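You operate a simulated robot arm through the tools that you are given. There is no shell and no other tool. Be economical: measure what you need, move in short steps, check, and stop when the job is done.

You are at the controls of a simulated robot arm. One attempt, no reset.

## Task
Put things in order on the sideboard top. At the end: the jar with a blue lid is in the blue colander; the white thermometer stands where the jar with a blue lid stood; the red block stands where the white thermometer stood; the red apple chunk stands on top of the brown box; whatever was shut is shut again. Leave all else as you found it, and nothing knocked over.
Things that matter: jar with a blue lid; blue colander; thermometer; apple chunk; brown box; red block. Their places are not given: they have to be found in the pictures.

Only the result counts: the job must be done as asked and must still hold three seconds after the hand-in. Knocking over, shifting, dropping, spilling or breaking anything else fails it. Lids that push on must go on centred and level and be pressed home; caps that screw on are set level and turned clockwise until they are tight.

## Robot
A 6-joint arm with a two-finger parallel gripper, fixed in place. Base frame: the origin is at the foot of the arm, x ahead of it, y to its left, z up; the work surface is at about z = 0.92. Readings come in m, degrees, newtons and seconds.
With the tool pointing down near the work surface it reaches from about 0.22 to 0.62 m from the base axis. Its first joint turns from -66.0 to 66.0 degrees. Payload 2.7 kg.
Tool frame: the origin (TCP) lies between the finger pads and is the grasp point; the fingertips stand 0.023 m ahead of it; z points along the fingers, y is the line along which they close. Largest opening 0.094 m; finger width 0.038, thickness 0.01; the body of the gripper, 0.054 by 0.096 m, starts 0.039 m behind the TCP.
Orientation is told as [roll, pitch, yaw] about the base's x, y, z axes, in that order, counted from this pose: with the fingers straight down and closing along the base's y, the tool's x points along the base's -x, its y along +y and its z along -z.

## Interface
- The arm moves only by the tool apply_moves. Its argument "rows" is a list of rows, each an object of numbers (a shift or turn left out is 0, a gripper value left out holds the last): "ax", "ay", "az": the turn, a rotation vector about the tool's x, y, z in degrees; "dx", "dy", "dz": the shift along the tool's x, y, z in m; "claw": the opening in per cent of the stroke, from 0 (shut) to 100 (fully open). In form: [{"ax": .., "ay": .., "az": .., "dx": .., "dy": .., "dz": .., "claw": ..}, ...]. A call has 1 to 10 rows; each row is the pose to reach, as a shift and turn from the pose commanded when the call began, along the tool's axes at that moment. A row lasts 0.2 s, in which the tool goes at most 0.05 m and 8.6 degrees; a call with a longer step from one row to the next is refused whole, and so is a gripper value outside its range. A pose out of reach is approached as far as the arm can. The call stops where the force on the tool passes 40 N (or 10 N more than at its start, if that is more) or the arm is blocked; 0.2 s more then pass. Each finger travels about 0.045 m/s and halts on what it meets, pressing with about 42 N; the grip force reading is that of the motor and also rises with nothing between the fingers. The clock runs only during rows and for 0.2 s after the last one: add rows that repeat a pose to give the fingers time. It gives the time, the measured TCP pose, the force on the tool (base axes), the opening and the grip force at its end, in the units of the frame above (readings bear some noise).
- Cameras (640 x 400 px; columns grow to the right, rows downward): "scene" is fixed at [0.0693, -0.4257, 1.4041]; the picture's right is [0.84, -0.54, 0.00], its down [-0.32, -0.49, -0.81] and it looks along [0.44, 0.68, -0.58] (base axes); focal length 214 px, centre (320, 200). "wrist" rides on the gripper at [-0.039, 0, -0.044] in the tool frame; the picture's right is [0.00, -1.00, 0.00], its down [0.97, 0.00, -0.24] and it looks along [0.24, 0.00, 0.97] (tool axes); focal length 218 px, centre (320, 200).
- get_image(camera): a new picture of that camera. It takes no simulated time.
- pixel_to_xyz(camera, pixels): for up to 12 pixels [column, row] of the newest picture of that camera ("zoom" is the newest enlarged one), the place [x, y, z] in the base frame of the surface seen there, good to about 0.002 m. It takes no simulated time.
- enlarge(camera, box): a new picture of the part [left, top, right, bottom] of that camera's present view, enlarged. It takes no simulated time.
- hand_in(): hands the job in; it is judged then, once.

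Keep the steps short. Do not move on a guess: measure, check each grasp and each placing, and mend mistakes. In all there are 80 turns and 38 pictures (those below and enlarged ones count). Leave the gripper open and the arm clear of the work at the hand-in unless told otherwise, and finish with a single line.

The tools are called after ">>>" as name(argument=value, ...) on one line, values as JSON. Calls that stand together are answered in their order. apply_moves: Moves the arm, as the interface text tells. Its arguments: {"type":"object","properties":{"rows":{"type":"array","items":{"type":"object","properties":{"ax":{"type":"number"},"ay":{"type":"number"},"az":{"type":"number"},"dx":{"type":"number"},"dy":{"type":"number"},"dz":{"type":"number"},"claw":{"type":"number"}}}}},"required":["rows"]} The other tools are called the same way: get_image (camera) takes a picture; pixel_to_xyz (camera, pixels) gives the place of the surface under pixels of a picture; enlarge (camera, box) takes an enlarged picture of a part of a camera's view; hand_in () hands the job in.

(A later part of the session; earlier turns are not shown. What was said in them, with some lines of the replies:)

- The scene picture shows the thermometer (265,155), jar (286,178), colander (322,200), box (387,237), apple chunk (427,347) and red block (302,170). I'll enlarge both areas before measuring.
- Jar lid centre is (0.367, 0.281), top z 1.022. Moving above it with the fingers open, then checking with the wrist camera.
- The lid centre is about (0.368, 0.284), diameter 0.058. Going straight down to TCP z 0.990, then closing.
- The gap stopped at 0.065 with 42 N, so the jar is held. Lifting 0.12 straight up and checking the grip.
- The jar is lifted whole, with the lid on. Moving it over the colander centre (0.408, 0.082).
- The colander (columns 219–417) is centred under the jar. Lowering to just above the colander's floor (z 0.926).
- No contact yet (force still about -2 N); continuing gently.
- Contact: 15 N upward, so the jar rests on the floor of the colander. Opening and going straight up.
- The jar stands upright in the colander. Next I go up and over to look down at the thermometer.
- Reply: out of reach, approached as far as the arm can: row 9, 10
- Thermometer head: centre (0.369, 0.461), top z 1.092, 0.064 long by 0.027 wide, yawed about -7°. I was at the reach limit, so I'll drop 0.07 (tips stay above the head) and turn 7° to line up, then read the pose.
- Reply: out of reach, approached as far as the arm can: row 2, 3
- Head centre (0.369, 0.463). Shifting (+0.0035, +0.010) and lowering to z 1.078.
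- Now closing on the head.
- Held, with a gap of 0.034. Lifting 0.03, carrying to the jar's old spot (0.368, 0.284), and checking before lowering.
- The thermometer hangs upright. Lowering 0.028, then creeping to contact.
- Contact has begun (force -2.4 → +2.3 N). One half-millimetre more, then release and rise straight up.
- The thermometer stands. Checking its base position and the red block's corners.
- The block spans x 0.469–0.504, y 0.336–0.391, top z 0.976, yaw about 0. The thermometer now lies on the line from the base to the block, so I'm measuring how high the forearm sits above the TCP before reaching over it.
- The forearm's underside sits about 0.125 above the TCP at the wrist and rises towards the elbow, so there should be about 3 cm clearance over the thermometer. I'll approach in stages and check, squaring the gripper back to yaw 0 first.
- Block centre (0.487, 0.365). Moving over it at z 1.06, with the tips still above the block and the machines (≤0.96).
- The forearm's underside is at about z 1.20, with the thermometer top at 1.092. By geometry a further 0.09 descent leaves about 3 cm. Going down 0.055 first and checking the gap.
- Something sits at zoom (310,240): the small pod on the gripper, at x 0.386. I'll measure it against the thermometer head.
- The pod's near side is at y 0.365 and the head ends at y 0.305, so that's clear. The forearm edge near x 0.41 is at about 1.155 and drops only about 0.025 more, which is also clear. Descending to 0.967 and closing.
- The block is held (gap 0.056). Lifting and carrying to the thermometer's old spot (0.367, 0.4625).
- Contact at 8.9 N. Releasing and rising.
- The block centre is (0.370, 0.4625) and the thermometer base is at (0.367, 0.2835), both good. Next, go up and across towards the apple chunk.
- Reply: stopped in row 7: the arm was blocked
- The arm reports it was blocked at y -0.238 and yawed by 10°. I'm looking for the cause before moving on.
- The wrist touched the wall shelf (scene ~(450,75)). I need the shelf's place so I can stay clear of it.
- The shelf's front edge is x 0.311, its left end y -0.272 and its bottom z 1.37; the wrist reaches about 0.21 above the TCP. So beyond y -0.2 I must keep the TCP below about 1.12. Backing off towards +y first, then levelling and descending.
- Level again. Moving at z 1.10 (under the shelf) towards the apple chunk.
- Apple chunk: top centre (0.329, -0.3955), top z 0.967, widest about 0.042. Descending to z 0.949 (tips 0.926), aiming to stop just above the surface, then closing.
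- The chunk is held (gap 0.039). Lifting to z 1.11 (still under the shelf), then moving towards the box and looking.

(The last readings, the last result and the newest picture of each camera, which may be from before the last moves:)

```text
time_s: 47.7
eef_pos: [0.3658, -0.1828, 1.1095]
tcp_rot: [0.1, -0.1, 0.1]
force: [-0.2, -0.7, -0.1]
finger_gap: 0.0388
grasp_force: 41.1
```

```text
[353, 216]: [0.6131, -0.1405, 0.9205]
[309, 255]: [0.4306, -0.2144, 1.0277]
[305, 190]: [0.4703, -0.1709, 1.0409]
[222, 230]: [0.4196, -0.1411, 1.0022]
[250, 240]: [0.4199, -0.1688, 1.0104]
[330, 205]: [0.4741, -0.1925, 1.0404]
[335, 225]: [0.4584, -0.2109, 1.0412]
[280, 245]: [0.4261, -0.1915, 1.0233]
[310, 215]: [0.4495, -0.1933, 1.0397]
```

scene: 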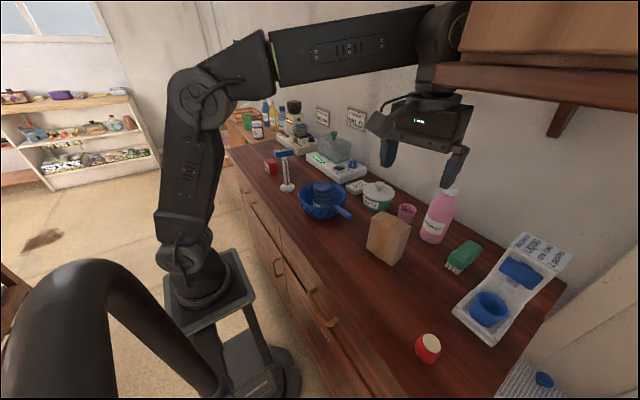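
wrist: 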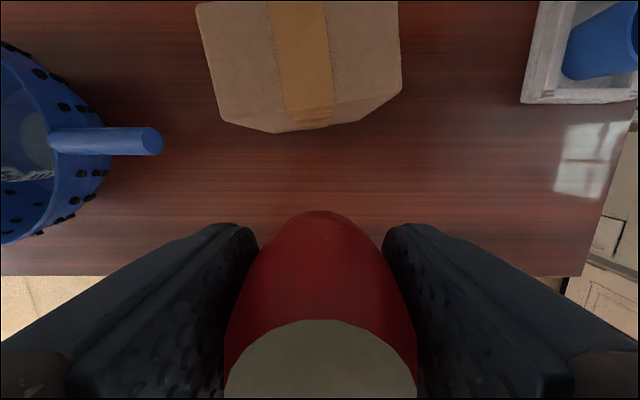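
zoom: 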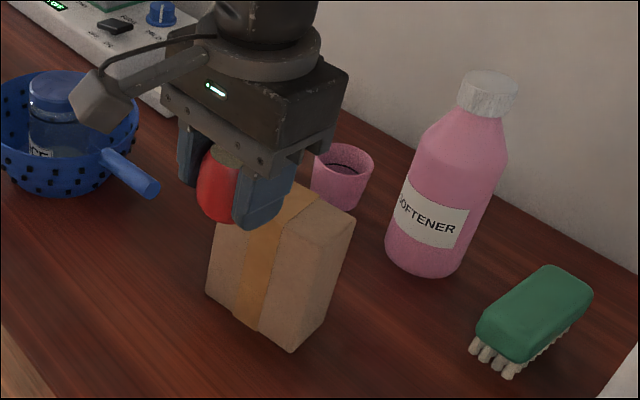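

Box top corners: (0.420,-0.137), (0.433,-0.221), (0.465,-0.128), (0.478,-0.215); centre (0.449,-0.175), z 1.041. Moving over it, then lowering to just above.

>>> apply_moves(rows=[{"dx": -0.04, "dy": 0.004}, {"dx": -0.075, "dy": 0.009}, {"dx": -0.084, "dy": 0.009}, {"dx": -0.084, "dy": 0.009}, {"dx": -0.084, "dy": 0.009, "dz": 0.02}, {"dx": -0.084, "dy": 0.009, "dz": 0.034}, {"dx": -0.084, "dy": 0.009, "dz": 0.036}, {"dx": -0.084, "dy": 0.009, "dz": 0.036}])

>>> enlarge(camera="scene", box=[340, 180, 440, 280])

```text
time_s: 49.5
eef_pos: [0.447, -0.1754, 1.0728]
tcp_rot: [0.0, -0.1, 0.2]
force: [0.6, -0.3, -0.4]
finger_gap: 0.0391
grasp_force: 42.1
```

```text
4.00 times, centred on (390, 230) of scene
```

zoom: 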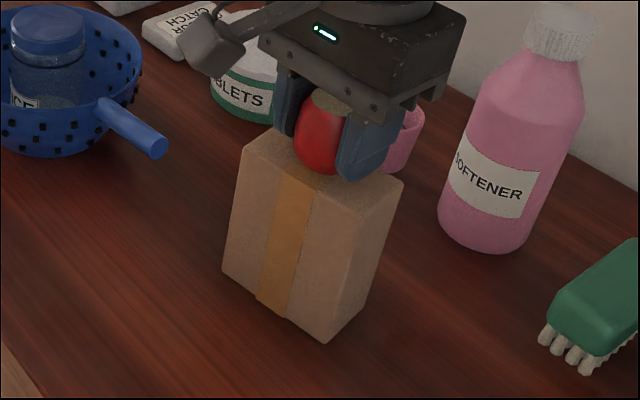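

The chunk is just above the box and roughly centred. Creeping down.

>>> apply_moves(rows=[{"dz": 0.001}, {"dz": 0.002}, {"dz": 0.002}])

```text
time_s: 50.3
eef_pos: [0.4469, -0.1747, 1.0699]
tcp_rot: [0.1, -0.1, 0.2]
force: [-0.4, -0.3, -0.2]
finger_gap: 0.0389
grasp_force: 41.7
```

>>> apply_moves(rows=[{"dz": 0.0008}, {"dz": 0.0015}, {"dz": 0.0015}])

```text
time_s: 51.1
eef_pos: [0.4473, -0.1747, 1.0686]
tcp_rot: [0.1, -0.1, 0.2]
force: [-0.1, -0.9, 0.3]
finger_gap: 0.0391
grasp_force: 42.2
```

>>> apply_moves(rows=[{"dz": 0.0008}, {"dz": 0.0008}])

```text
time_s: 51.7
eef_pos: [0.4464, -0.1746, 1.0693]
tcp_rot: [0.0, -0.2, 0.2]
force: [0.3, 1.7, 4.5]
finger_gap: 0.0389
grasp_force: 42.2
```

Contact at 4.5 N. Releasing, rising straight up, then moving away to the left, clear of the shelf.

>>> apply_moves(rows=[{"claw": 60}, {"claw": 90}, {"claw": 90}, {"claw": 90}, {"dz": -0.02}, {"dz": -0.05}, {"dz": -0.08}, {"dz": -0.1, "dx": 0.02, "dy": 0.03}, {"dz": -0.12, "dx": 0.05, "dy": 0.06}, {"dz": -0.14, "dx": 0.08, "dy": 0.09}])

>>> enlarge(camera="scene", box=[340, 180, 440, 280])

>>> get_image(camera="scene")

```text
time_s: 53.9
eef_pos: [0.3679, -0.0848, 1.2077]
tcp_rot: [-0.1, -0.2, 0.3]
force: [1.0, 0.2, -0.4]
finger_gap: 0.085
grasp_force: 0.1
```

```text
4.00 times, centred on (390, 230) of scene
```

zoom: 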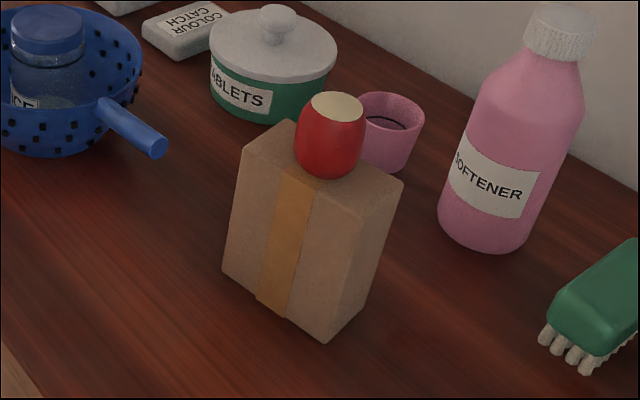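

```text
5 pictures are left
```

scene: 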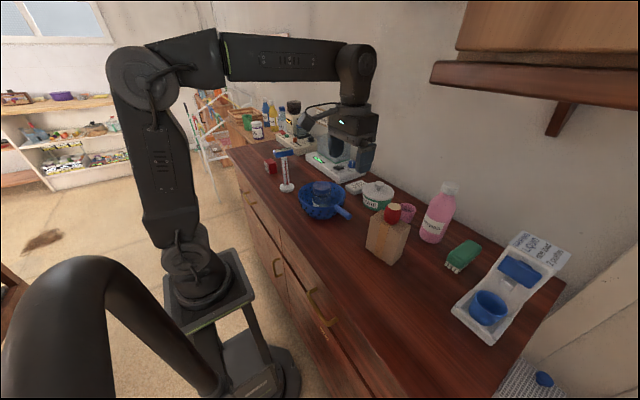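

The apple chunk stands centred on the box, and the jar, thermometer and block are all in place and upright. I opened nothing, so nothing needs shutting. Opening the gripper fully, rising slightly, then handing in.

>>> apply_moves(rows=[{"dz": -0.02, "claw": 100}, {"dz": -0.03, "claw": 100}])

>>> hand_in()

```text
time_s: 54.5
eef_pos: [0.3673, -0.0865, 1.2378]
tcp_rot: [0.0, 0.1, 0.1]
force: [-0.6, 1.2, -0.5]
finger_gap: 0.0941
grasp_force: 0.1
```

```text
The job is handed in.
```

Handed in: jar in colander, thermometer on the jar's spot, red block on the thermometer's spot, apple chunk on the box, nothing opened or knocked over; the wrist bumped the wall shelf once on the way, with no visible shift.
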